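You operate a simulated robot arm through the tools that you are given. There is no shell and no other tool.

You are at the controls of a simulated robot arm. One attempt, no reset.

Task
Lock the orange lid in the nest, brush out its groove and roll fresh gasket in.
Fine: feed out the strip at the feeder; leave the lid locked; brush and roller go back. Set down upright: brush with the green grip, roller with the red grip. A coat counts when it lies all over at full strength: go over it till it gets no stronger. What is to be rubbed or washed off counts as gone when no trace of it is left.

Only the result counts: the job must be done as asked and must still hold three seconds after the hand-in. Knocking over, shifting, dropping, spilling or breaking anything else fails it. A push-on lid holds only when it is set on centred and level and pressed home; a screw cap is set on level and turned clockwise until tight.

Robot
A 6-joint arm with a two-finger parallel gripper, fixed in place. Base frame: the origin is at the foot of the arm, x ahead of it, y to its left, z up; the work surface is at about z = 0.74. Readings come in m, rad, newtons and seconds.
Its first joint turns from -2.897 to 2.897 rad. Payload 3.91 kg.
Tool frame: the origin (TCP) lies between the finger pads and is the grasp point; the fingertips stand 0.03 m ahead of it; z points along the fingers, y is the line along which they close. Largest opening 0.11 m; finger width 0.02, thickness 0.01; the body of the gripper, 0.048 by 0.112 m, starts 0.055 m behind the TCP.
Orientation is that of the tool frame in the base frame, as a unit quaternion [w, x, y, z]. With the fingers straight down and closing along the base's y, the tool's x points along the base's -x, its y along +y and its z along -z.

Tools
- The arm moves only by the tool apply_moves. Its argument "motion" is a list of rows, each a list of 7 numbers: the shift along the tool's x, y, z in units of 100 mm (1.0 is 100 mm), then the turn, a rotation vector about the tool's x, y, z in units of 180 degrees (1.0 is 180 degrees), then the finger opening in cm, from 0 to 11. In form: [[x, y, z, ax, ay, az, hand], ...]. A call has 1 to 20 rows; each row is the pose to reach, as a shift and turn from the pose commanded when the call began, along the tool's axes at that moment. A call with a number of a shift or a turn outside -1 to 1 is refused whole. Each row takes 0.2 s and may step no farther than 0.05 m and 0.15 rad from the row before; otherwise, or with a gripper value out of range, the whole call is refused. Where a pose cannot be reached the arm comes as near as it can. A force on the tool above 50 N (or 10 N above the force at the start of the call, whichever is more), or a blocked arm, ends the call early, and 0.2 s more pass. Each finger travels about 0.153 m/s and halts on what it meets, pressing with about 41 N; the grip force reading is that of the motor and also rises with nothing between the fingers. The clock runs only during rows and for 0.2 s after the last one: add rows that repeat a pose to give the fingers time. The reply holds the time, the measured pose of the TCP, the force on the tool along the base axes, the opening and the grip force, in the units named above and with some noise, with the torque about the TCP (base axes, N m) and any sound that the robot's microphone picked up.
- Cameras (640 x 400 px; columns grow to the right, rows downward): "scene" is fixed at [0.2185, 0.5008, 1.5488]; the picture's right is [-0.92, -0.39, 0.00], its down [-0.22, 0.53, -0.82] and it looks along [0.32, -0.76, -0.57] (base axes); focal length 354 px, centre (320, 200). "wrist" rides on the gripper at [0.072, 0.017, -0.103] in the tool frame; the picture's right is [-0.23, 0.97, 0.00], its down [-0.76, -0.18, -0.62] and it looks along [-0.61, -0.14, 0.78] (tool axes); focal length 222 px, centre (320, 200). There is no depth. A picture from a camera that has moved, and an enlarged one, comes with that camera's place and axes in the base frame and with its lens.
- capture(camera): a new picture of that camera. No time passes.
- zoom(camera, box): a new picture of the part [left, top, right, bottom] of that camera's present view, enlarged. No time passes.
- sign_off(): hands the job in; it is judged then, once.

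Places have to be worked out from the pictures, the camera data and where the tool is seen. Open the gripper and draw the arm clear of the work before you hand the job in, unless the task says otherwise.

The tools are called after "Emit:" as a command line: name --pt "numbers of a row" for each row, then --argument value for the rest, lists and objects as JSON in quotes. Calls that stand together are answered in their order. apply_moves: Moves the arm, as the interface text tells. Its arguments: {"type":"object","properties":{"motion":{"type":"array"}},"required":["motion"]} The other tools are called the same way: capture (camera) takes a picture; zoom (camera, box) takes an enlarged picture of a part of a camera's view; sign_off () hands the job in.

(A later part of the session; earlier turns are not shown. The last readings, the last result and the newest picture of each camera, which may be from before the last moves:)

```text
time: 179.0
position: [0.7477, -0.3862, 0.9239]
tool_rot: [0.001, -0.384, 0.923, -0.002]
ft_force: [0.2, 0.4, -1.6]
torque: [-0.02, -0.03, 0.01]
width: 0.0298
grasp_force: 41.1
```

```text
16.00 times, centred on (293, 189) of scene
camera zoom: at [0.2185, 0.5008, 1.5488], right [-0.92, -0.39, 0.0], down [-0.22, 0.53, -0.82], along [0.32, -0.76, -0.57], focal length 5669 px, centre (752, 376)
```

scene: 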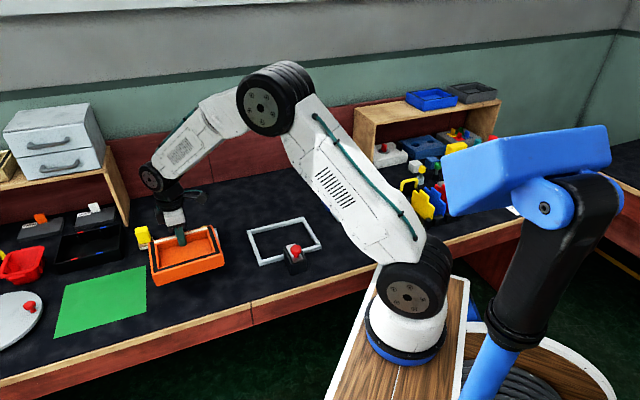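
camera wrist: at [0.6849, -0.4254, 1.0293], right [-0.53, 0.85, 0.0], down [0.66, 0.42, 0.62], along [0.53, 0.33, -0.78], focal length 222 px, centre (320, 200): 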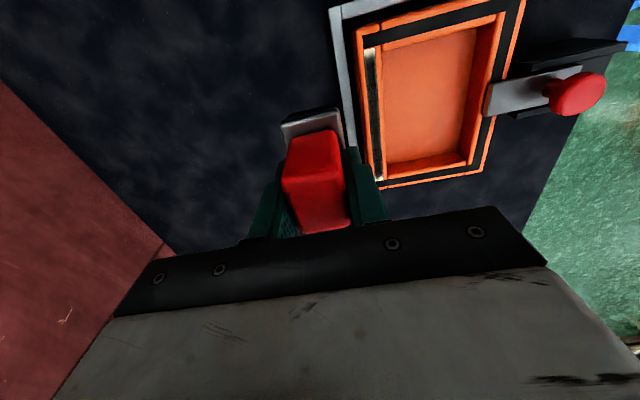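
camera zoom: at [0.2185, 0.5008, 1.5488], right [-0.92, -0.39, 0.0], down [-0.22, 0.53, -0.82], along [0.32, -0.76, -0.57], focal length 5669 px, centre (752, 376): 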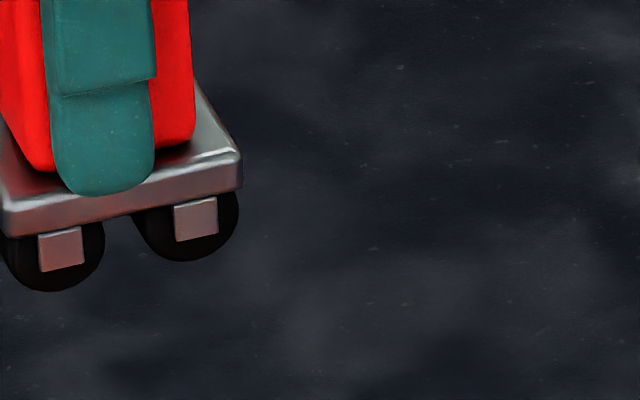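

I test whether the roller still carries material: dwell with short strokes at the strip's middle under 25 N and see if it darkens there.

Emit:
apply_moves --pt "-0.1 0.2 0 0 0 0 1" --pt "-0.2 0.45 0 0 0 0 1" --pt "-0.32 0.575 0.3 0 0 0 1" --pt "-0.32 0.575 0.6 0 0 0 1" --pt "-0.32 0.575 0.76 0 0 0 1" --pt "-0.32 0.575 0.79 0 0 0 1" --pt "-0.32 0.575 0.79 0 0 0 1"

Emit:
apply_moves --pt "0 0 0.01 0 0 0 1" --pt "0 0 0.02 0 0 0 1" --pt "0 0 0.02 0 0 0 1"

```text
time: 180.6
position: [0.7283, -0.3238, 0.8444]
tool_rot: [0.001, -0.383, 0.924, -0.001]
ft_force: [-1.2, -0.5, -0.8]
torque: [0.02, 0.02, 0.01]
width: 0.0297
grasp_force: 41.1
```

```text
time: 181.4
position: [0.7296, -0.3231, 0.8436]
tool_rot: [0.002, -0.383, 0.924, -0.002]
ft_force: [-1.1, 1.2, 5.2]
torque: [0.17, 0.08, 0.0]
width: 0.0296
grasp_force: 40.7
```

Emit:
apply_moves --pt "0 0 0.012 0 0 0 1" --pt "0.05 0 0.012 0 0 0 1" --pt "0 0 0.012 0 0 0 1" --pt "-0.05 0 0.012 0 0 0 1" --pt "0 0 0.012 0 0 0 1" --pt "0.05 0 0.012 0 0 0 1" --pt "0 0 0.012 0 0 0 1" --pt "-0.05 0 0.012 0 0 0 1" --pt "0 0 0.012 0 0 0 1" --pt "0.05 0 0.012 0 0 0 1" --pt "0 0 0.012 0 0 0 1" --pt "-0.05 0 0.012 0 0 0 1" --pt "0 0 0.012 0 0 0 1"

Emit:
apply_moves --pt "0 0 -0.2 0 0 0 1" --pt "0 -0.05 -0.6 0 0 0 1" --pt "0 -0.4 -0.7 0 0 0 1" --pt "0 -0.7 -0.8 0 0 0 1" --pt "0 -0.7 -0.9 0 0 0 1"

Emit:
zoom --camera "scene" --box '[255, 205, 305, 235]'

Emit:
zoom --camera "scene" --box '[266, 210, 290, 227]'

Emit:
zoom --camera "wrist" --box '[345, 20, 425, 120]'

```text
time: 184.2
position: [0.7306, -0.322, 0.8443]
tool_rot: [0.002, -0.385, 0.923, -0.002]
ft_force: [7.6, 4.8, 23.3]
torque: [0.43, -0.27, -0.04]
width: 0.0297
grasp_force: 40.9
```

```text
time: 185.4
position: [0.7774, -0.3743, 0.9312]
tool_rot: [0.0, -0.383, 0.924, -0.001]
ft_force: [-0.7, 0.1, -1.2]
torque: [0.01, 0.03, 0.0]
width: 0.0298
grasp_force: 40.7
```

```text
12.80 times, centred on (280, 220) of scene
camera zoom: at [0.2185, 0.5008, 1.5488], right [-0.92, -0.39, 0.0], down [-0.22, 0.53, -0.82], along [0.32, -0.76, -0.57], focal length 4535 px, centre (832, -56)
```

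zoom: 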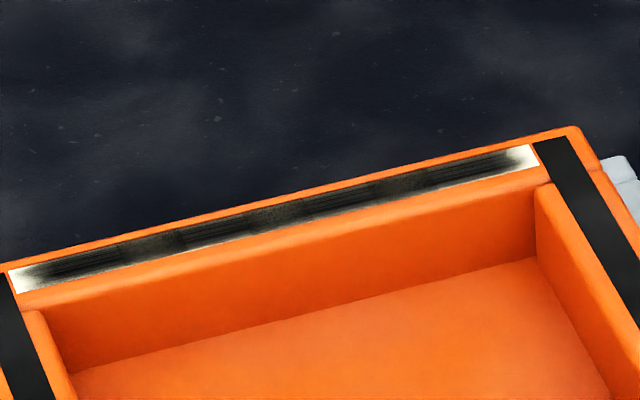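

```text
16.00 times, centred on (278, 218) of scene
camera zoom: at [0.2185, 0.5008, 1.5488], right [-0.92, -0.39, 0.0], down [-0.22, 0.53, -0.82], along [0.32, -0.76, -0.57], focal length 5669 px, centre (992, -96)
```

zoom: 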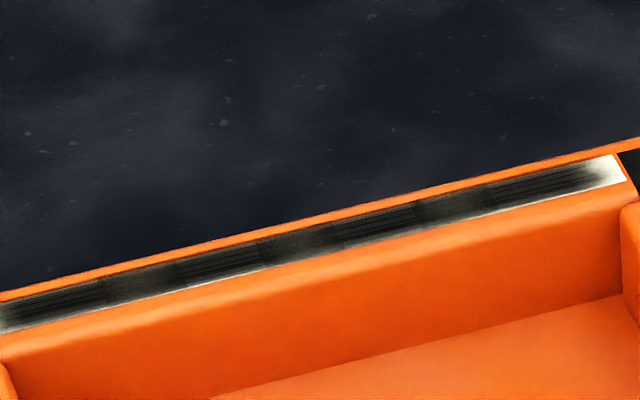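

```text
4.00 times, centred on (385, 70) of wrist
camera zoom: at [0.7162, -0.4131, 1.0356], right [-0.53, 0.85, 0.0], down [0.66, 0.42, 0.62], along [0.53, 0.33, -0.78], focal length 888 px, centre (60, 720)
```

zoom: 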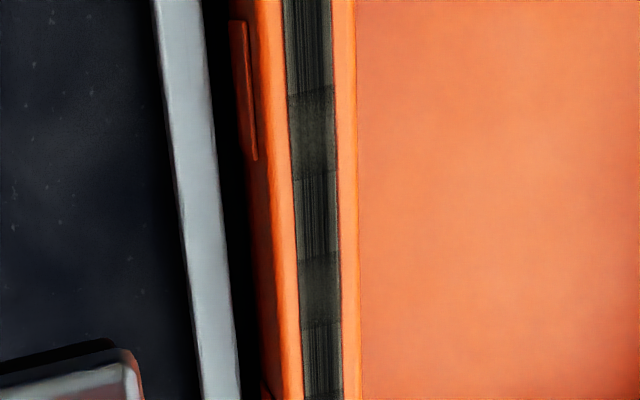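

The middle doesn't get any darker, so it seems full there; what's missing are the ends and the inner edge. At the ends, contact falls on one wheel, so I must place that single wheel on them lightly with a fresh load. I reload on the strip in the turned orientation first.

Emit:
apply_moves --pt "0.3 0.1 0 0 0 0 1" --pt "0.6 0.2 0 0 0 0 1" --pt "0.9 0.26 0 0 0 0 1"

Emit:
apply_moves --pt "0.3 0.1 0 0 0 0 1" --pt "0.6 0.2 0 0 0 0 1" --pt "0.9 0.26 0 0 0 0 1"

Emit:
apply_moves --pt "0.3 0.06 0 0 0 0.045 1" --pt "0.643 0.159 0 0 0 0.09 1" --pt "0.643 0.159 0 0 0 0.135 1" --pt "0.643 0.159 0 0 0 0.18 1" --pt "0.643 0.159 0 0 0 0.225 1" --pt "0.643 0.159 0 0 0 0.27 1" --pt "0.643 0.159 0 0 0 0.315 1" --pt "0.643 0.159 0 0 0 0.36 1" --pt "0.643 0.159 0 0 0 0.405 1" --pt "0.643 0.159 0 0 0 0.45 1" --pt "0.643 0.159 0 0 0 0.495 1" --pt "0.643 0.159 0 0 0 0.5 1" --pt "0.643 0.159 0 0 0 0.5 1"

```text
time: 186.2
position: [0.6953, -0.4194, 0.9328]
tool_rot: [0.001, -0.383, 0.924, -0.001]
ft_force: [0.6, 0.2, -2.1]
torque: [0.0, 0.0, -0.01]
width: 0.0297
grasp_force: 41.0
```

```text
time: 187.0
position: [0.6148, -0.4633, 0.9316]
tool_rot: [0.0, -0.383, 0.924, -0.001]
ft_force: [0.5, 0.4, -2.2]
torque: [-0.01, 0.0, 0.0]
width: 0.0295
grasp_force: 41.2
```

```text
time: 189.8
position: [0.5574, -0.4986, 0.9319]
tool_rot: [0.002, 0.383, 0.924, 0.0]
ft_force: [0.9, -0.1, -1.0]
torque: [-0.01, 0.0, -0.01]
width: 0.0295
grasp_force: 41.1
```

Emit:
apply_moves --pt "0 0 0.4 0 0 0 1" --pt "0 0 0.8 0 0 0 1" --pt "0 0 1 0 0 0 1" --pt "0 0 1 0 0 0 1"

Emit:
apply_moves --pt "0 0 0.07 0 0 0 1" --pt "0 0 0.12 0 0 0 1" --pt "0 0 0.14 0 0 0 1" --pt "0 0 0.14 0 0 0 1"

Emit:
zoom --camera "scene" --box '[325, 165, 375, 215]'

```text
time: 190.8
position: [0.558, -0.4989, 0.8325]
tool_rot: [0.002, 0.382, 0.924, -0.001]
ft_force: [-0.7, 0.3, -2.3]
torque: [0.02, 0.0, 0.02]
width: 0.0299
grasp_force: 41.0
```

```text
time: 191.8
position: [0.559, -0.4993, 0.8191]
tool_rot: [0.001, 0.382, 0.924, 0.0]
ft_force: [-0.3, -0.2, -0.9]
torque: [-0.01, -0.02, 0.01]
width: 0.0294
grasp_force: 40.5
```

```text
8.00 times, centred on (350, 190) of scene
camera zoom: at [0.2185, 0.5008, 1.5488], right [-0.92, -0.39, 0.0], down [-0.22, 0.53, -0.82], along [0.32, -0.76, -0.57], focal length 2835 px, centre (80, 280)
```

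zoom: 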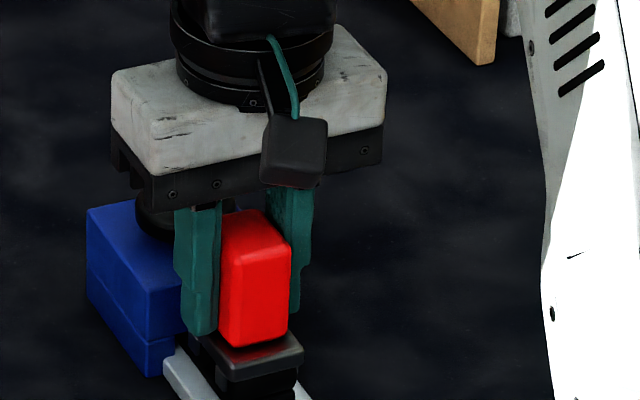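

I press to firm contact, above 30 N this time, and roll along the strip for several strokes.

Emit:
apply_moves --pt "0 0 0.015 0 0 0 1" --pt "0 0 0.03 0 0 0 1" --pt "0 0 0.03 0 0 0 1"

Emit:
apply_moves --pt "0 0 0.006 0 0 0 1" --pt "0.04 0 0.006 0 0 0 1" --pt "0.08 0 0.006 0 0 0 1" --pt "0.03 0 0.006 0 0 0 1" --pt "-0.03 0 0.006 0 0 0 1" --pt "-0.08 0 0.006 0 0 0 1" --pt "-0.03 0 0.006 0 0 0 1" --pt "0.03 0 0.006 0 0 0 1" --pt "0.08 0 0.006 0 0 0 1" --pt "0.03 0 0.006 0 0 0 1" --pt "-0.03 0 0.006 0 0 0 1" --pt "-0.08 0 0.006 0 0 0 1" --pt "-0.03 0 0.006 0 0 0 1" --pt "0.03 0 0.006 0 0 0 1" --pt "0.08 0 0.006 0 0 0 1" --pt "0.03 0 0.006 0 0 0 1" --pt "-0.03 0 0.006 0 0 0 1" --pt "-0.08 0 0.006 0 0 0 1" --pt "0 0 0.006 0 0 0 1"

```text
time: 192.6
position: [0.5592, -0.4985, 0.8169]
tool_rot: [0.003, 0.382, 0.924, -0.002]
ft_force: [0.9, -0.4, 23.3]
torque: [0.16, 0.08, -0.01]
width: 0.0297
grasp_force: 40.9
```

```text
time: 193.6
position: [0.5557, -0.4964, 0.8173]
tool_rot: [0.003, 0.382, 0.924, -0.002]
ft_force: [2.8, 1.7, 11.8]
torque: [0.22, 0.02, -0.01]
width: 0.0299
grasp_force: 41.4
stopped in row 4: the force on the tool passed its limit at 52 N (the readings are from after the stop); the commanded pose is now the measured one
```

Emit:
apply_moves --pt "0 0 0.003 0 0 0 1" --pt "-0.04 0 0.003 0 0 0 1" --pt "-0.08 0 0.003 0 0 0 1" --pt "-0.12 0 0.003 0 0 0 1" --pt "-0.08 0 0.003 0 0 0 1" --pt "-0.04 0 0.003 0 0 0 1" --pt "0 0 0.003 0 0 0 1" --pt "0.04 0 0.003 0 0 0 1" --pt "0 0 0.003 0 0 0 1" --pt "-0.04 0 0.003 0 0 0 1" --pt "-0.08 0 0.003 0 0 0 1" --pt "-0.12 0 0.003 0 0 0 1" --pt "-0.08 0 0.003 0 0 0 1" --pt "-0.04 0 0.003 0 0 0 1" --pt "0 0 0.003 0 0 0 1"

Emit:
apply_moves --pt "0 0 -0.2 0 0 0 1" --pt "0 0 -0.6 0 0 0 1" --pt "0 0 -1 0 0 0 1" --pt "0 0 -1 0 0 -0.045 1" --pt "0 0 -1 0 0 -0.09 1" --pt "0 0 -1 0 0 -0.135 1" --pt "0 0 -1 0 0 -0.18 1" --pt "0 0 -1 0 0 -0.225 1" --pt "0 0 -1 0 0 -0.27 1" --pt "0 0 -1 0 0 -0.315 1" --pt "0 0 -1 0 0 -0.36 1" --pt "0 0 -1 0 0 -0.405 1" --pt "0 0 -1 0 0 -0.45 1" --pt "0 0 -1 0 0 -0.495 1" --pt "0 0 -1 0 0 -0.5 1" --pt "0 0 -1 0 0 -0.5 1"

Emit:
zoom --camera "scene" --box '[315, 145, 375, 215]'

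```text
time: 196.8
position: [0.5562, -0.4958, 0.817]
tool_rot: [0.002, 0.382, 0.924, -0.001]
ft_force: [-4.6, -3.6, 42.6]
torque: [-0.04, 0.4, 0.01]
width: 0.0296
grasp_force: 41.7
```

```text
time: 200.2
position: [0.5552, -0.4968, 0.9167]
tool_rot: [0.001, -0.383, 0.924, -0.002]
ft_force: [-0.1, 0.4, -1.8]
torque: [-0.01, 0.02, -0.02]
width: 0.0296
grasp_force: 40.7
```

```text
5.71 times, centred on (345, 180) of scene
camera zoom: at [0.2185, 0.5008, 1.5488], right [-0.92, -0.39, 0.0], down [-0.22, 0.53, -0.82], along [0.32, -0.76, -0.57], focal length 2025 px, centre (177, 314)
```

zoom: 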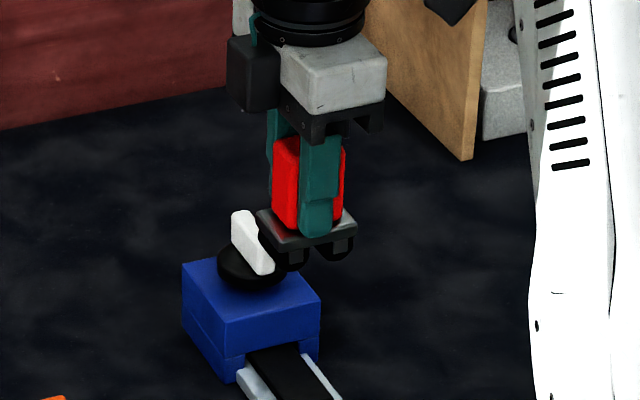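

The roller has been loaded with firm contact. I approach the A end from above with the TCP at t≈0.195, so only the +t wheel lands on the strip's end.

Emit:
apply_moves --pt "-0.4 0 0 0 0 0 1" --pt "-0.8 0 0 0 0 0 1" --pt "-1 0 0 0 0 0 1"

Emit:
apply_moves --pt "-0.3 0.02 0 0 0 0 1" --pt "-0.547 0.02 0.2 0 0 0 1" --pt "-0.547 0.02 0.5 0 0 0 1" --pt "-0.547 0.02 0.68 0 0 0 1" --pt "-0.547 0.02 0.68 0 0 0 1"

Emit:
capture --camera "wrist"

Emit:
zoom --camera "scene" --box '[275, 190, 315, 225]'

```text
time: 201.0
position: [0.6247, -0.426, 0.9146]
tool_rot: [0.001, -0.384, 0.923, -0.002]
ft_force: [0.4, -0.5, -1.0]
torque: [0.02, 0.06, -0.05]
width: 0.0298
grasp_force: 40.9
```

```text
time: 202.2
position: [0.6624, -0.3834, 0.8477]
tool_rot: [0.001, -0.384, 0.923, -0.002]
ft_force: [0.7, -0.4, -0.7]
torque: [-0.01, 0.02, 0.03]
width: 0.0296
grasp_force: 40.7
```

```text
taken
camera wrist: at [0.6005, -0.4236, 0.9514], right [-0.53, 0.85, -0.01], down [0.66, 0.42, 0.62], along [0.53, 0.33, -0.78], focal length 222 px, centre (320, 200)
```

wrist: 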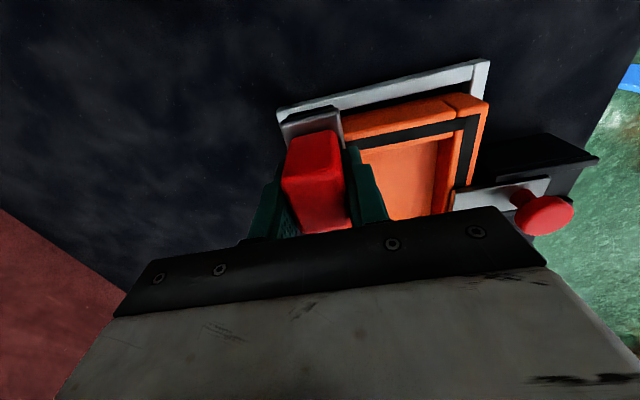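

```text
11.43 times, centred on (295, 208) of scene
camera zoom: at [0.2185, 0.5008, 1.5488], right [-0.92, -0.39, 0.0], down [-0.22, 0.53, -0.82], along [0.32, -0.76, -0.57], focal length 4049 px, centre (606, 114)
```

zoom: 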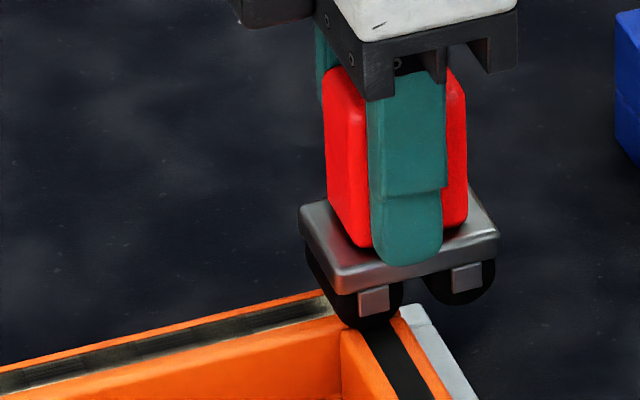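

The +t wheel is about 2 mm past the strip end. I shift 5 mm back and lower to light contact.

Emit:
apply_moves --pt "-0.05 0 0 0 0 0 1" --pt "-0.05 0 0.03 0 0 0 1" --pt "-0.05 0 0.03 0 0 0 1"

Emit:
apply_moves --pt "0 0 0.008 0 0 0 1" --pt "0 0 0.008 0 0 0 1"

```text
time: 203.0
position: [0.6658, -0.381, 0.844]
tool_rot: [0.001, -0.384, 0.924, -0.003]
ft_force: [-0.3, 0.5, -0.7]
torque: [0.02, -0.04, -0.02]
width: 0.0299
grasp_force: 40.7
```

```text
time: 203.6
position: [0.6681, -0.3826, 0.844]
tool_rot: [0.001, -0.383, 0.924, -0.002]
ft_force: [0.7, 2.2, 5.7]
torque: [0.2, -0.02, 0.01]
width: 0.03
grasp_force: 41.5
```

Light contact is 6–7 N on the +t wheel. I stroke a few mm back and forth over the strip end, then lift to look.

Emit:
apply_moves --pt "0.03 0 0.003 0 0 0 1" --pt "0.06 0 0.003 0 0 0 1" --pt "0.03 0 0.003 0 0 0 1" --pt "0 0 0.003 0 0 0 1" --pt "-0.04 0 0.003 0 0 0 1" --pt "0 0 0.003 0 0 0 1" --pt "0.04 0 0.003 0 0 0 1" --pt "0 0 0.003 0 0 0 1" --pt "-0.04 0 0.003 0 0 0 1" --pt "0 0 0.003 0 0 0 1"

Emit:
apply_moves --pt "0 0 -0.2 0 0 0 1" --pt "0 -0.05 -0.6 0 0 0 1" --pt "0 -0.4 -0.7 0 0 0 1" --pt "0 -0.7 -0.8 0 0 0 1"

Emit:
zoom --camera "scene" --box '[275, 205, 305, 225]'

Emit:
zoom --camera "scene" --box '[255, 205, 305, 235]'

```text
time: 205.8
position: [0.668, -0.3817, 0.8444]
tool_rot: [0.001, -0.383, 0.924, -0.002]
ft_force: [0.4, 0.4, 3.3]
torque: [0.09, -0.06, 0.0]
width: 0.0296
grasp_force: 40.9
```

```text
time: 206.8
position: [0.7166, -0.4307, 0.924]
tool_rot: [0.001, -0.383, 0.924, -0.003]
ft_force: [-0.1, -0.1, -1.6]
torque: [0.0, 0.0, -0.01]
width: 0.0297
grasp_force: 41.1
```

```text
16.00 times, centred on (290, 215) of scene
camera zoom: at [0.2185, 0.5008, 1.5488], right [-0.92, -0.39, 0.0], down [-0.22, 0.53, -0.82], along [0.32, -0.76, -0.57], focal length 5669 px, centre (800, -40)
```

zoom: 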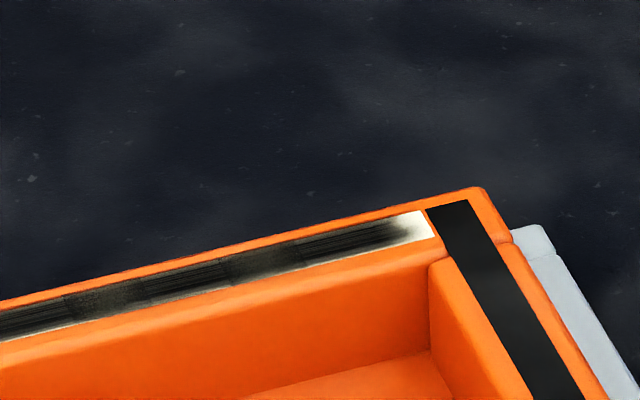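

```text
12.80 times, centred on (280, 220) of scene
camera zoom: at [0.2185, 0.5008, 1.5488], right [-0.92, -0.39, 0.0], down [-0.22, 0.53, -0.82], along [0.32, -0.76, -0.57], focal length 4535 px, centre (832, -56)
```

zoom: 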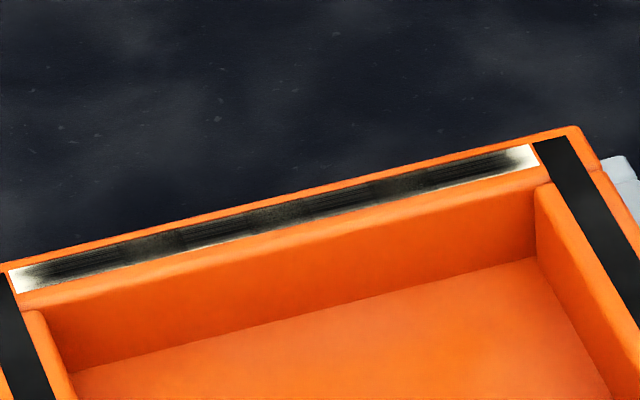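

Still no change even with the end wheel on the strip. I suspect the feed: I turned the knob back a few degrees when releasing it, and the strip may have slipped in a bit. I set the roller down at its home spot so I can work the feeder knob again.

Emit:
apply_moves --pt "0.33 0.03 0 -0.0017 0 0 1" --pt "0.66 0.06 0 -0.0017 0 0 1" --pt "0.97 0.1 0 -0.0017 0 0 1"

Emit:
apply_moves --pt "0.33 0.03 0 0 0 0 1" --pt "0.66 0.06 0 0 0 0 1" --pt "0.97 0.1 0 0 0 0 1"

Emit:
apply_moves --pt "0.33 0.03 0 0 0 0 1" --pt "0.66 0.06 0 0 0 0 1" --pt "0.96 0.105 0 0 0 0 1" --pt "0.96 0.105 0 0 0 0 1"

Emit:
apply_moves --pt "0 0 0 0 0 0 1" --pt "0 0 0 0 0 0 1"

```text
time: 207.6
position: [0.6419, -0.4944, 0.9233]
tool_rot: [0.001, -0.384, 0.923, 0.001]
ft_force: [-0.6, 0.1, -2.0]
torque: [-0.01, 0.0, 0.0]
width: 0.03
grasp_force: 41.3
```

```text
time: 208.4
position: [0.5662, -0.5561, 0.9242]
tool_rot: [0.0, -0.384, 0.923, -0.001]
ft_force: [0.6, 0.1, -0.7]
torque: [-0.01, 0.0, -0.01]
width: 0.0296
grasp_force: 40.9
```

```text
time: 209.4
position: [0.4895, -0.6132, 0.9236]
tool_rot: [0.0, -0.384, 0.924, -0.001]
ft_force: [-0.1, 0.0, -1.0]
torque: [0.0, 0.0, 0.01]
width: 0.0297
grasp_force: 41.2
```

```text
time: 210.0
position: [0.4891, -0.6146, 0.9243]
tool_rot: [0.0, -0.384, 0.923, 0.0]
ft_force: [0.3, 0.8, -1.4]
torque: [-0.02, 0.01, -0.04]
width: 0.0299
grasp_force: 41.0
```

I'm within 1 mm of the roller's home. I lower it to the table.

Emit:
apply_moves --pt "0 -0.01 0.4 0 0 0 1" --pt "0 -0.01 0.8 0 0 0 1" --pt "0 -0.01 1 0 0 0 1" --pt "0 -0.01 1 0 0 0 1"

Emit:
apply_moves --pt "0 0 0.1 0 0 0 1" --pt "0 0 0.2 0 0 0 1" --pt "0 0 0.245 0 0 0 1" --pt "0 0 0.255 0 0 0 1" --pt "0 0 0.255 0 0 0 1"

Emit:
apply_moves --pt "0 0 0.008 0 0 0 1" --pt "0 0 0.008 0 0 0 1"

Emit:
zoom --camera "scene" --box '[335, 150, 405, 215]'

```text
time: 211.0
position: [0.4898, -0.6149, 0.8234]
tool_rot: [0.0, -0.383, 0.924, 0.0]
ft_force: [-0.4, -0.5, -1.6]
torque: [-0.01, 0.02, -0.02]
width: 0.0296
grasp_force: 41.0
```

```text
time: 212.2
position: [0.4904, -0.6157, 0.7992]
tool_rot: [0.0, -0.384, 0.923, 0.0]
ft_force: [0.8, 0.0, -0.9]
torque: [0.01, 0.01, -0.01]
width: 0.03
grasp_force: 41.0
```

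```text
time: 212.8
position: [0.4903, -0.6139, 0.7985]
tool_rot: [0.0, -0.384, 0.923, 0.0]
ft_force: [-0.7, 0.9, -1.1]
torque: [0.0, -0.02, -0.01]
width: 0.0297
grasp_force: 41.1
```

```text
6.15 times, centred on (370, 182) of scene
camera zoom: at [0.2185, 0.5008, 1.5488], right [-0.92, -0.39, 0.0], down [-0.22, 0.53, -0.82], along [0.32, -0.76, -0.57], focal length 2180 px, centre (12, 308)
```

zoom: 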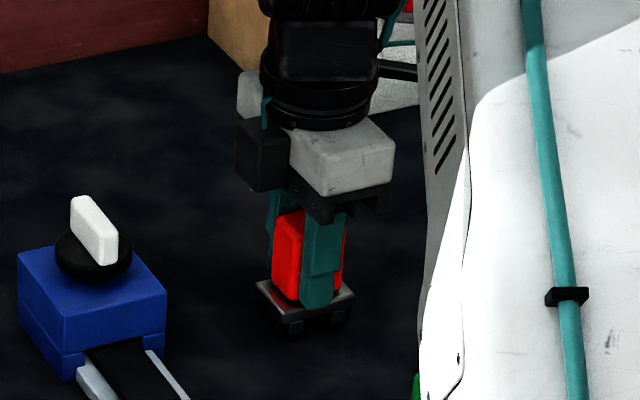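

Emit:
apply_moves --pt "0 0 0.007 0 0 0 1" --pt "0 0 0.007 0 0 0 1"

Emit:
apply_moves --pt "0 0 0.007 0 0 0 1" --pt "0 0 0.007 0 0 0 1"

```text
time: 213.4
position: [0.4904, -0.6156, 0.7986]
tool_rot: [0.001, -0.383, 0.924, 0.001]
ft_force: [1.0, 3.9, 9.0]
torque: [0.29, -0.1, 0.01]
width: 0.0297
grasp_force: 41.2
```

```text
time: 214.0
position: [0.4912, -0.6153, 0.7984]
tool_rot: [0.0, -0.384, 0.923, -0.001]
ft_force: [2.1, 1.4, 22.5]
torque: [0.35, -0.21, -0.02]
width: 0.0297
grasp_force: 40.8
```

The roller is on the table at its home. I release it and rise, then move to the feeder knob.

Emit:
apply_moves --pt "0 0 -0.01 0 0 0 1" --pt "0 0 -0.01 0 0 0 3.5" --pt "0 0 -0.01 0 0 0 6" --pt "0 0 -0.01 0 0 0 6" --pt "0 0 -0.4 0 0 0 6" --pt "0 0 -0.8 0 0 0 6" --pt "0 0 -1 0 0 0 6"

Emit:
capture --camera "wrist"

Emit:
zoom --camera "scene" --box '[335, 150, 405, 215]'

```text
time: 215.6
position: [0.4908, -0.6166, 0.8949]
tool_rot: [0.0, -0.383, 0.924, 0.0]
ft_force: [0.2, 0.5, -0.2]
torque: [0.05, 0.02, -0.05]
width: 0.0599
grasp_force: 0.0
```

```text
taken
camera wrist: at [0.4287, -0.6558, 0.9996], right [-0.53, 0.85, 0.0], down [0.66, 0.41, 0.62], along [0.53, 0.33, -0.78], focal length 222 px, centre (320, 200)
```

wrist: 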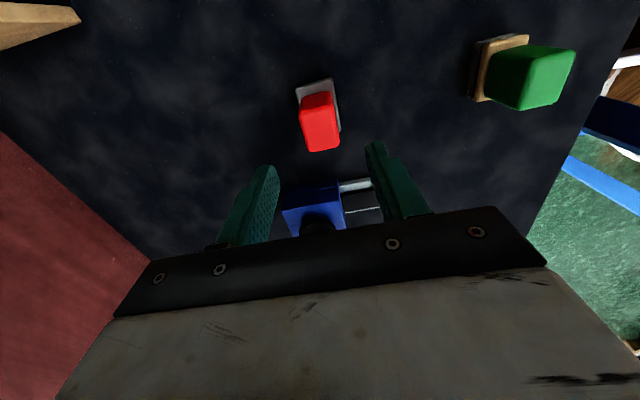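

```text
6.15 times, centred on (370, 182) of scene
camera zoom: at [0.2185, 0.5008, 1.5488], right [-0.92, -0.39, 0.0], down [-0.22, 0.53, -0.82], along [0.32, -0.76, -0.57], focal length 2180 px, centre (12, 308)
```

zoom: 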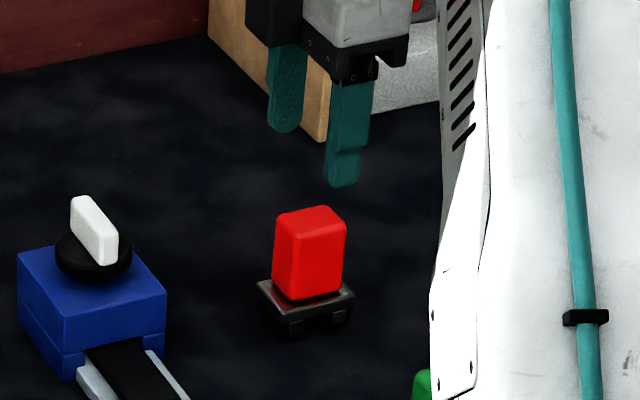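

The roller stands upright at home. I move above the knob at (0.601,-0.549), turning the hand to close across the bar's present direction.

Emit:
apply_moves --pt "0 0 -0.4 0 0 0 5" --pt "-0.35 -0.1 -0.5 0 0 0 5" --pt "-0.7 -0.2 -0.5 0 0 0 5" --pt "-1 -0.3 -0.5 0 0 0 5"

Emit:
apply_moves --pt "-0.26 0 0 0 0 0.045 5" --pt "-0.26 0 0 0 0 0.09 5" --pt "-0.26 0 0 0 0 0.135 5" --pt "-0.26 0 0 0 0 0.18 5" --pt "-0.26 0 0 0 0 0.225 5" --pt "-0.26 0 0 0 0 0.27 5" --pt "-0.26 0 0 0 0 0.315 5" --pt "-0.26 0 0 0 0 0.36 5" --pt "-0.26 0 0 0 0 0.405 5" --pt "-0.26 0 0 0 0 0.45 5" --pt "-0.26 0 0 0 0 0.485 5" --pt "-0.26 0 0 0 0 0.485 5"

Emit:
capture --camera "wrist"

Emit:
zoom --camera "wrist" --box '[250, 40, 390, 170]'

```text
time: 216.6
position: [0.583, -0.5641, 0.9471]
tool_rot: [0.0, -0.384, 0.924, -0.001]
ft_force: [-0.1, -0.1, 0.8]
torque: [0.03, -0.03, -0.04]
width: 0.05
grasp_force: 0.0
```

```text
time: 219.2
position: [0.6007, -0.5466, 0.9474]
tool_rot: [-0.001, 0.361, 0.933, -0.001]
ft_force: [-0.6, -0.1, -0.1]
torque: [0.02, -0.03, 0.01]
width: 0.0503
grasp_force: 0.1
```

```text
taken
camera wrist: at [0.56, -0.486, 1.0506], right [0.82, 0.57, 0.0], down [0.44, -0.64, 0.62], along [0.35, -0.51, -0.78], focal length 222 px, centre (320, 200)
```

wrist: 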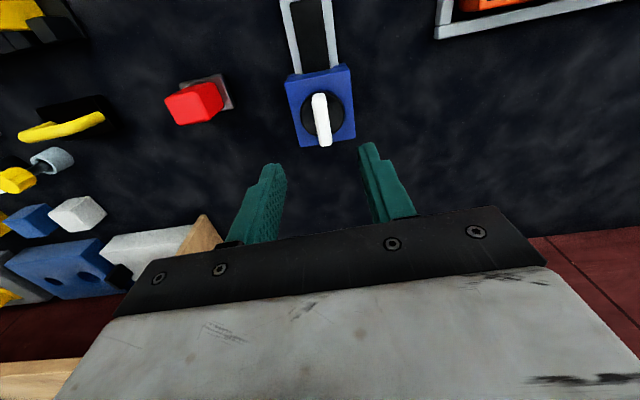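

```text
3.08 times, centred on (320, 105) of wrist
camera zoom: at [0.56, -0.486, 1.0506], right [0.82, 0.57, 0.0], down [0.44, -0.64, 0.62], along [0.35, -0.51, -0.78], focal length 684 px, centre (320, 492)
```

zoom: 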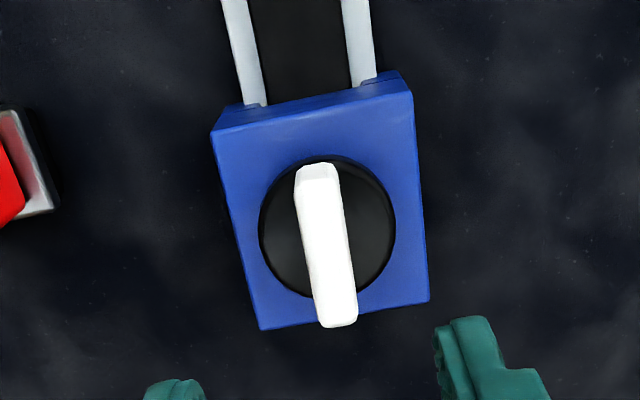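

The knob bar is at about 90°, so it is at its stop and the strip is fully fed. I try winding the knob back and feeding again, in case a fresh feed is what reloads the strip; I line up and lower onto the bar.

Emit:
apply_moves --pt "-0.03 0.02 0.2 0 0 0.0167 4" --pt "-0.03 0.02 0.6 0 0 0.0167 4" --pt "-0.03 0.02 0.95 0 0 0.0167 4" --pt "-0.03 0.02 1 0 0 0.0167 4" --pt "-0.03 0.02 1 0 0 0.0167 4"

Emit:
apply_moves --pt "0 0 0.02 0 0 0 2" --pt "0 0 0.02 0 0 0 0" --pt "0 0 0.02 0 0 0 0" --pt "0 0 0.02 0 0 0 0"

Emit:
zoom --camera "scene" --box '[310, 155, 370, 225]'

```text
time: 220.4
position: [0.6056, -0.5465, 0.8463]
tool_rot: [0.0, 0.384, 0.923, -0.001]
ft_force: [0.9, -0.6, 0.4]
torque: [-0.02, -0.05, 0.02]
width: 0.0403
grasp_force: 0.1
```

```text
time: 221.4
position: [0.6033, -0.5468, 0.8441]
tool_rot: [0.0, 0.385, 0.923, 0.0]
ft_force: [-8.0, -6.1, 1.3]
torque: [0.03, 0.29, 0.19]
width: 0.0139
grasp_force: 45.2
```

```text
5.71 times, centred on (340, 190) of scene
camera zoom: at [0.2185, 0.5008, 1.5488], right [-0.92, -0.39, 0.0], down [-0.22, 0.53, -0.82], along [0.32, -0.76, -0.57], focal length 2025 px, centre (206, 257)
```

zoom: 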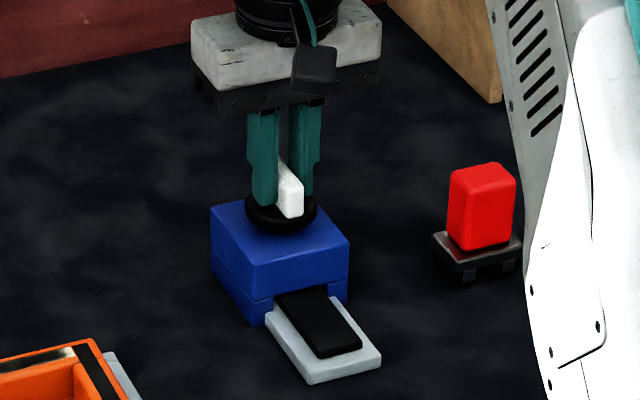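

I first test whether the knob goes further clockwise.

Emit:
apply_moves --pt "0 0 0 0 0 0.02 0" --pt "0 0 0 0 0 0.04 0" --pt "0 0 0 0 0 0.06 0"

Emit:
zoom --camera "scene" --box '[310, 155, 370, 225]'

```text
time: 222.2
position: [0.6044, -0.5472, 0.8451]
tool_rot: [0.0, 0.47, 0.883, -0.001]
ft_force: [-5.2, -15.4, -0.1]
torque: [-0.47, -0.09, 1.36]
width: 0.0174
grasp_force: 45.3
```

```text
5.71 times, centred on (340, 190) of scene
camera zoom: at [0.2185, 0.5008, 1.5488], right [-0.92, -0.39, 0.0], down [-0.22, 0.53, -0.82], along [0.32, -0.76, -0.57], focal length 2025 px, centre (206, 257)
```

zoom: 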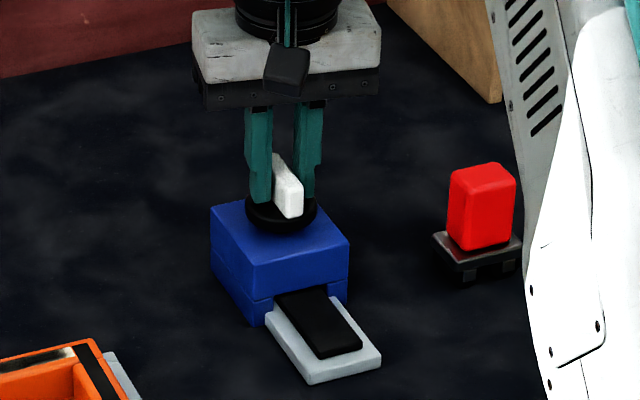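

It's a firm stop. I wind it back counter-clockwise and watch the strip.

Emit:
apply_moves --pt "0 0 0 0 0 -0.04 0" --pt "0 0 0 0 0 -0.08 0" --pt "0 0 0 0 0 -0.12 0" --pt "0 0 0 0 0 -0.16 0" --pt "0 0 0 0 0 -0.2 0" --pt "0 0 0 0 0 -0.24 0"

Emit:
zoom --camera "scene" --box '[310, 155, 370, 225]'

```text
time: 223.6
position: [0.6031, -0.5482, 0.8456]
tool_rot: [-0.001, 0.11, 0.994, 0.0]
ft_force: [-20.1, -3.2, 14.1]
torque: [-0.02, 0.87, -0.04]
width: 0.0136
grasp_force: 44.4
```

```text
5.71 times, centred on (340, 190) of scene
camera zoom: at [0.2185, 0.5008, 1.5488], right [-0.92, -0.39, 0.0], down [-0.22, 0.53, -0.82], along [0.32, -0.76, -0.57], focal length 2025 px, centre (206, 257)
```

zoom: 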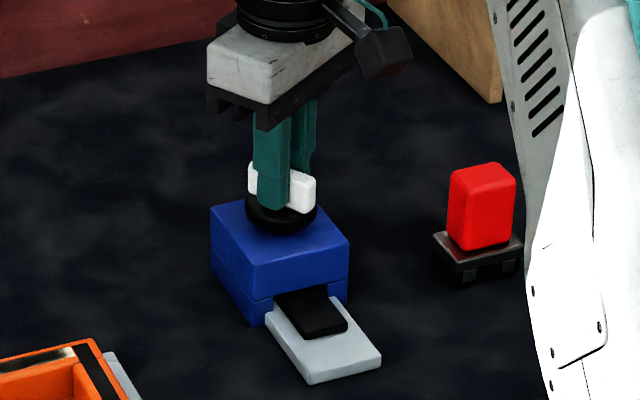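

The strip follows the knob back in. I continue to the start position, relieving the side load.

Emit:
apply_moves --pt "0.02 0 0 0 0 -0.04 0" --pt "0.02 0 0 0 0 -0.08 0" --pt "0.02 0 0 0 0 -0.12 0" --pt "0.02 0 0 0 0 -0.16 0" --pt "0.02 0 0 0 0 -0.2 0" --pt "0.02 0 0 0 0 -0.24 0" --pt "0.02 0 0 0 0 -0.28 0" --pt "0.02 0 0 0 0 -0.32 0"

Emit:
zoom --camera "scene" --box '[310, 155, 370, 225]'

```text
time: 225.4
position: [0.6038, -0.5491, 0.8446]
tool_rot: [0.001, -0.382, 0.924, -0.001]
ft_force: [15.8, -29.2, 4.5]
torque: [0.42, -0.9, -0.07]
width: 0.0138
grasp_force: 45.0
```

```text
5.71 times, centred on (340, 190) of scene
camera zoom: at [0.2185, 0.5008, 1.5488], right [-0.92, -0.39, 0.0], down [-0.22, 0.53, -0.82], along [0.32, -0.76, -0.57], focal length 2025 px, centre (206, 257)
```

zoom: 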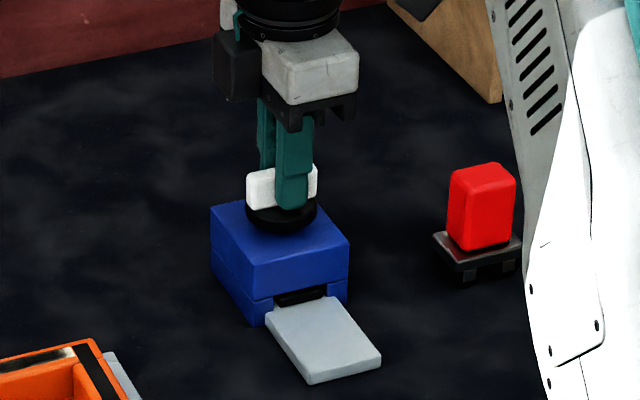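

The strip is fully in again. I relieve the side load and feed it out clockwise once more.

Emit:
apply_moves --pt "0 -0.03 0 0 0 0 0" --pt "0 -0.03 0 0 0 0.04 0" --pt "0 -0.03 0 0 0 0.08 0" --pt "0 -0.03 0 0 0 0.12 0" --pt "0 -0.03 0 0 0 0.16 0" --pt "0 -0.03 0 0 0 0.2 0" --pt "0 -0.03 0 0 0 0.24 0"

```text
time: 227.0
position: [0.6036, -0.5477, 0.8433]
tool_rot: [-0.001, -0.013, 1.0, 0.002]
ft_force: [-14.7, 14.0, 17.0]
torque: [0.06, -0.46, 0.01]
width: 0.014
grasp_force: 44.9
```

Emit:
apply_moves --pt "0.015 0.015 0 0 0 0.04 0" --pt "0.015 0.015 0 0 0 0.08 0" --pt "0.015 0.015 0 0 0 0.12 0" --pt "0.015 0.015 0 0 0 0.16 0" --pt "0.015 0.015 0 0 0 0.2 0" --pt "0.015 0.015 0 0 0 0.24 0" --pt "0.015 0.015 0 0 0 0.27 0" --pt "0.015 0.015 0 0 0 0.3 0"

Emit:
zoom --camera "scene" --box '[310, 155, 370, 225]'

```text
time: 228.8
position: [0.6038, -0.5466, 0.844]
tool_rot: [0.0, 0.441, 0.897, 0.001]
ft_force: [7.0, 9.6, 10.9]
torque: [0.03, -0.32, 1.22]
width: 0.0163
grasp_force: 45.5
```

```text
5.71 times, centred on (340, 190) of scene
camera zoom: at [0.2185, 0.5008, 1.5488], right [-0.92, -0.39, 0.0], down [-0.22, 0.53, -0.82], along [0.32, -0.76, -0.57], focal length 2025 px, centre (206, 257)
```

zoom: 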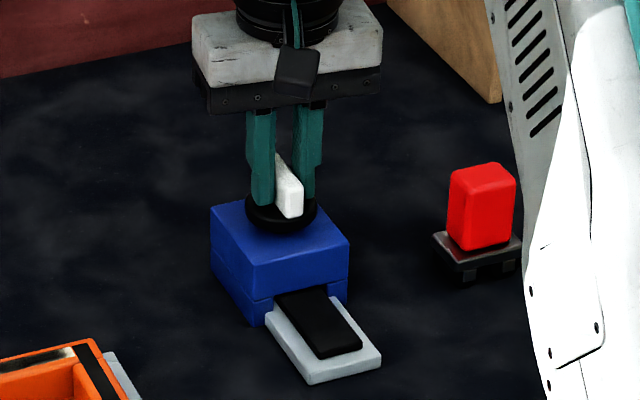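

The strip is out again and at the stop (1.2 N·m). I open directly without turning back, rise, and go back for the roller.

Emit:
apply_moves --pt "0 0 0 0 0 0 2.5" --pt "0 0 0 0 0 0 5" --pt "0 0 0 0 0 0 5" --pt "0 0 -0.4 0 0 0 5" --pt "0 0 -0.8 0 0 0 5" --pt "0 0 -1 0 0 0 5"

Emit:
apply_moves --pt "0 0 0 0 0 -0.045 6" --pt "0 0 0 0 0 -0.09 6" --pt "0 0 0 0 0 -0.135 6" --pt "0 0 0 0 0 -0.18 6" --pt "0 0 0 0 0 -0.225 6" --pt "0 0 0 0 0 -0.27 6" --pt "0 0 0 0 0 -0.315 6" --pt "0 0 0 0 0 -0.36 6" --pt "0 0 0 0 0 -0.405 6" --pt "0 0 0 0 0 -0.45 6" --pt "0 0 0 0 0 -0.495 6" --pt "0 0 0 0 0 -0.54 6" --pt "0 0 0 0 0 -0.541 6"

Emit:
capture --camera "scene"

```text
time: 230.2
position: [0.6033, -0.5493, 0.9449]
tool_rot: [-0.001, 0.442, 0.897, 0.0]
ft_force: [-0.5, 0.9, 0.1]
torque: [-0.01, 0.0, -0.01]
width: 0.0499
grasp_force: 0.0
```

```text
time: 233.0
position: [0.6027, -0.5491, 0.9442]
tool_rot: [0.0, -0.383, 0.924, 0.0]
ft_force: [-0.6, -0.5, 0.4]
torque: [0.04, 0.01, 0.01]
width: 0.0601
grasp_force: 0.0
```

```text
taken
```

scene: 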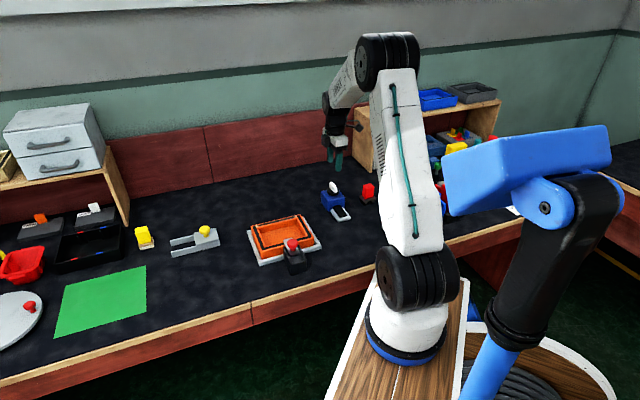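

I return over the roller home and grip it again, a little lower so the plate bears on the fingertips.

Emit:
apply_moves --pt "0.35 0.1 0 0 0 0 6" --pt "0.7 0.2 0 0 0 0 6" --pt "1 0.33 0 0 0 0 6"

Emit:
apply_moves --pt "0.259 0 0 0 0 0 6" --pt "0.259 0 0.4 0 0 0 6" --pt "0.259 0 0.7 0 0 0 6" --pt "0.259 0 0.7 0 0 0 6"

Emit:
capture --camera "wrist"

```text
time: 233.8
position: [0.5102, -0.5955, 0.943]
tool_rot: [0.0, -0.383, 0.924, 0.0]
ft_force: [1.5, -0.1, 0.5]
torque: [-0.01, 0.01, 0.03]
width: 0.0603
grasp_force: 0.0
```

```text
time: 234.8
position: [0.4902, -0.6139, 0.874]
tool_rot: [0.0, -0.382, 0.924, 0.0]
ft_force: [0.2, -1.0, -0.1]
torque: [0.0, -0.01, 0.01]
width: 0.0599
grasp_force: 0.0
```

```text
taken
camera wrist: at [0.4284, -0.6532, 0.9779], right [-0.53, 0.85, 0.0], down [0.66, 0.41, 0.62], along [0.53, 0.33, -0.78], focal length 222 px, centre (320, 200)
```

wrist: 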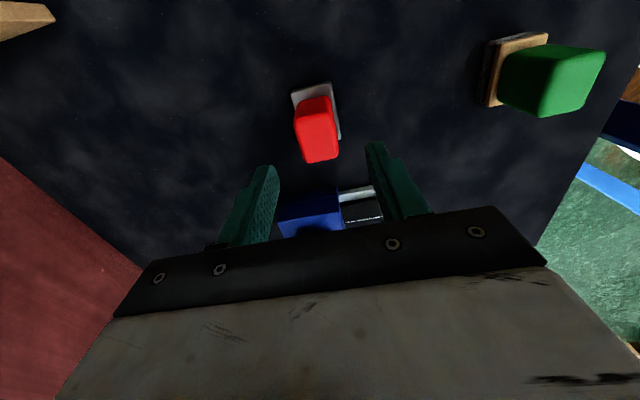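

Emit:
apply_moves --pt "0 0 0.35 0 0 0 6" --pt "0 0 0.65 0 0 0 6" --pt "0 0 0.75 0 0 0 6" --pt "0 0 0.75 0 0 0 6"

Emit:
apply_moves --pt "0 0 0 0 0 0 4" --pt "0 0 0 0 0 0 2" --pt "0 0 0 0 0 0 1" --pt "0 0 0 0 0 0 1"

Emit:
zoom --camera "scene" --box '[345, 165, 395, 210]'

```text
time: 235.8
position: [0.4906, -0.615, 0.7991]
tool_rot: [0.0, -0.383, 0.924, 0.0]
ft_force: [0.5, -0.4, -0.6]
torque: [0.0, -0.03, -0.01]
width: 0.0598
grasp_force: 0.0
```

```text
time: 236.8
position: [0.4903, -0.6147, 0.7993]
tool_rot: [0.0, -0.383, 0.924, -0.001]
ft_force: [0.3, -0.6, 0.3]
torque: [-0.02, 0.0, 0.01]
width: 0.0296
grasp_force: 40.7
```

```text
8.89 times, centred on (370, 188) of scene
camera zoom: at [0.2185, 0.5008, 1.5488], right [-0.92, -0.39, 0.0], down [-0.22, 0.53, -0.82], along [0.32, -0.76, -0.57], focal length 3150 px, centre (-124, 311)
```

zoom: 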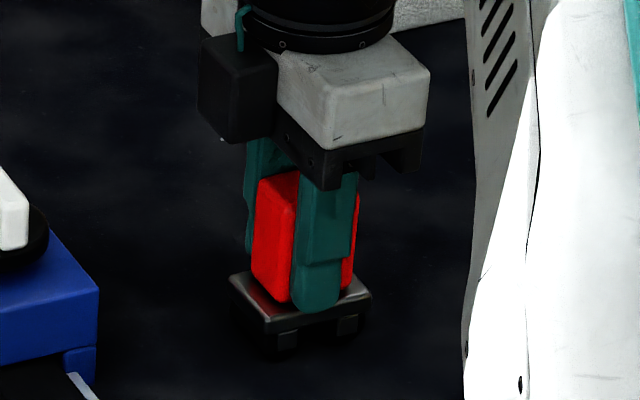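

Regripped. I carry the roller to the strip in the same orientation and position as at the first, successful load.

Emit:
apply_moves --pt "0 0 -0.3 0 0 0 1" --pt "0 0 -0.7 0 0 0 1" --pt "0 0 -1 0 0 0 1" --pt "-0.35 0.2 -1 0 0 0 1" --pt "-0.7 0.43 -1 0 0 0 1" --pt "-1 0.43 -1 0 0 0 1"

Emit:
apply_moves --pt "-0.28 0 0 0 0 0 1" --pt "-0.28 0 0.4 0 0 0 1" --pt "-0.28 0 0.72 0 0 0 1" --pt "-0.28 0 0.77 0 0 0 1" --pt "-0.28 0 0.77 0 0 0 1"

Emit:
capture --camera "wrist"

```text
time: 238.2
position: [0.5302, -0.5119, 0.9007]
tool_rot: [0.0, -0.381, 0.924, 0.001]
ft_force: [0.0, 0.2, -1.5]
torque: [0.05, -0.02, 0.01]
width: 0.0297
grasp_force: 40.5
```

```text
time: 239.4
position: [0.5495, -0.4925, 0.8209]
tool_rot: [-0.001, -0.382, 0.924, 0.001]
ft_force: [0.2, 0.0, -1.5]
torque: [-0.05, 0.02, 0.01]
width: 0.0297
grasp_force: 41.6
```

```text
taken
camera wrist: at [0.4876, -0.532, 0.9256], right [-0.53, 0.85, 0.0], down [0.66, 0.41, 0.62], along [0.53, 0.33, -0.78], focal length 222 px, centre (320, 200)
```

wrist: 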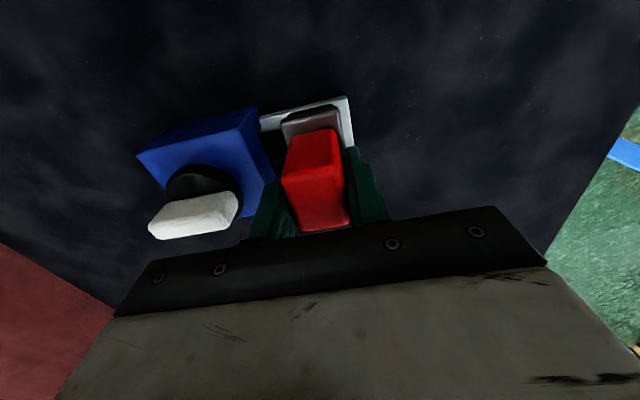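

Emit:
apply_moves --pt "0 0 0.015 0 0 0 1" --pt "0 0 0.025 0 0 0 1" --pt "0 0 0.025 0 0 0 1"

Emit:
apply_moves --pt "0 0 0.01 0 0 0 1" --pt "0 0 0.01 0 0 0 1"

```text
time: 240.2
position: [0.5506, -0.492, 0.8201]
tool_rot: [0.0, -0.383, 0.924, 0.0]
ft_force: [0.7, 0.4, -1.2]
torque: [0.04, -0.01, 0.03]
width: 0.0294
grasp_force: 40.7
```

```text
time: 240.8
position: [0.55, -0.492, 0.8196]
tool_rot: [0.0, -0.383, 0.924, 0.0]
ft_force: [0.6, 0.2, 0.8]
torque: [0.01, 0.01, 0.02]
width: 0.0296
grasp_force: 41.0
```

Emit:
apply_moves --pt "0 0 0.015 0 0 0 1" --pt "0 0 0.025 0 0 0 1" --pt "0 0 0.025 0 0 0 1" --pt "0 0 0.025 0 0 0 1"

Emit:
apply_moves --pt "0 0 -0.008 0 0 0 1" --pt "0.1 0 -0.008 0 0 0 1" --pt "0.2 0 -0.01 0 0 0 1" --pt "0.1 0 -0.015 0 0 0 1" --pt "0 0 -0.015 0 0 0 1" --pt "-0.1 0 -0.012 0 0 0 1" --pt "-0.2 0 -0.012 0 0 0 1" --pt "-0.1 0 -0.015 0 0 0 1" --pt "0 0 -0.015 0 0 0 1"

```text
time: 241.8
position: [0.5497, -0.4929, 0.8169]
tool_rot: [0.0, -0.382, 0.924, -0.001]
ft_force: [-0.2, -2.0, 30.1]
torque: [0.18, -0.14, 0.06]
width: 0.0298
grasp_force: 40.5
```

```text
time: 243.8
position: [0.5506, -0.4919, 0.8188]
tool_rot: [0.001, -0.382, 0.924, 0.0]
ft_force: [0.1, -0.1, -2.2]
torque: [-0.03, 0.02, 0.04]
width: 0.0297
grasp_force: 40.9
```

The load is repeated as the first time. I carry it to the groove's A end, this time 6 mm further inward, and make a pass.

Emit:
apply_moves --pt "0 0 -0.3 0 0 0 1" --pt "0 0 -0.7 0 0 0 1" --pt "-0.2 0 -1 0 0 0 1" --pt "-0.6 0 -1 0 0 0 1" --pt "-1 0 -1 0 0 0 1"

Emit:
apply_moves --pt "-0.45 0 0 0 0 0 1" --pt "-0.916 -0.016 0 0 0 0 1" --pt "-0.916 -0.016 0.4 0 0 0 1" --pt "-0.916 -0.016 0.68 0 0 0 1" --pt "-0.916 -0.016 0.7 0 0 0 1"

Emit:
apply_moves --pt "0 0 0.01 0 0 0 1" --pt "0 0 0.02 0 0 0 1" --pt "0 0 0.02 0 0 0 1"

```text
time: 245.0
position: [0.6236, -0.4224, 0.9194]
tool_rot: [0.0, -0.382, 0.924, 0.0]
ft_force: [-1.6, -0.4, -1.2]
torque: [0.04, -0.06, -0.02]
width: 0.0296
grasp_force: 40.8
```

```text
time: 246.2
position: [0.6879, -0.3585, 0.8485]
tool_rot: [0.0, -0.383, 0.924, 0.0]
ft_force: [0.4, 1.0, -2.1]
torque: [0.03, -0.04, -0.03]
width: 0.0298
grasp_force: 40.8
```

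```text
time: 247.0
position: [0.6888, -0.3583, 0.8471]
tool_rot: [-0.001, -0.383, 0.924, -0.001]
ft_force: [-0.3, 0.6, -1.5]
torque: [-0.03, -0.07, 0.0]
width: 0.0298
grasp_force: 40.8
```

Emit:
apply_moves --pt "0 0 0.015 0 0 0 1" --pt "0 0 0.02 0 0 0 1" --pt "0 0 0.02 0 0 0 1"

Emit:
apply_moves --pt "0 0 0.01 0 0 0 1" --pt "0 0 0.01 0 0 0 1"

```text
time: 247.8
position: [0.6876, -0.3577, 0.8453]
tool_rot: [0.001, -0.383, 0.924, 0.001]
ft_force: [0.3, -0.7, -0.9]
torque: [0.01, -0.03, 0.03]
width: 0.0298
grasp_force: 41.2
```

```text
time: 248.4
position: [0.6878, -0.3584, 0.8446]
tool_rot: [0.0, -0.383, 0.924, -0.001]
ft_force: [-0.8, 1.2, 7.2]
torque: [0.12, -0.05, 0.02]
width: 0.0298
grasp_force: 41.0
```

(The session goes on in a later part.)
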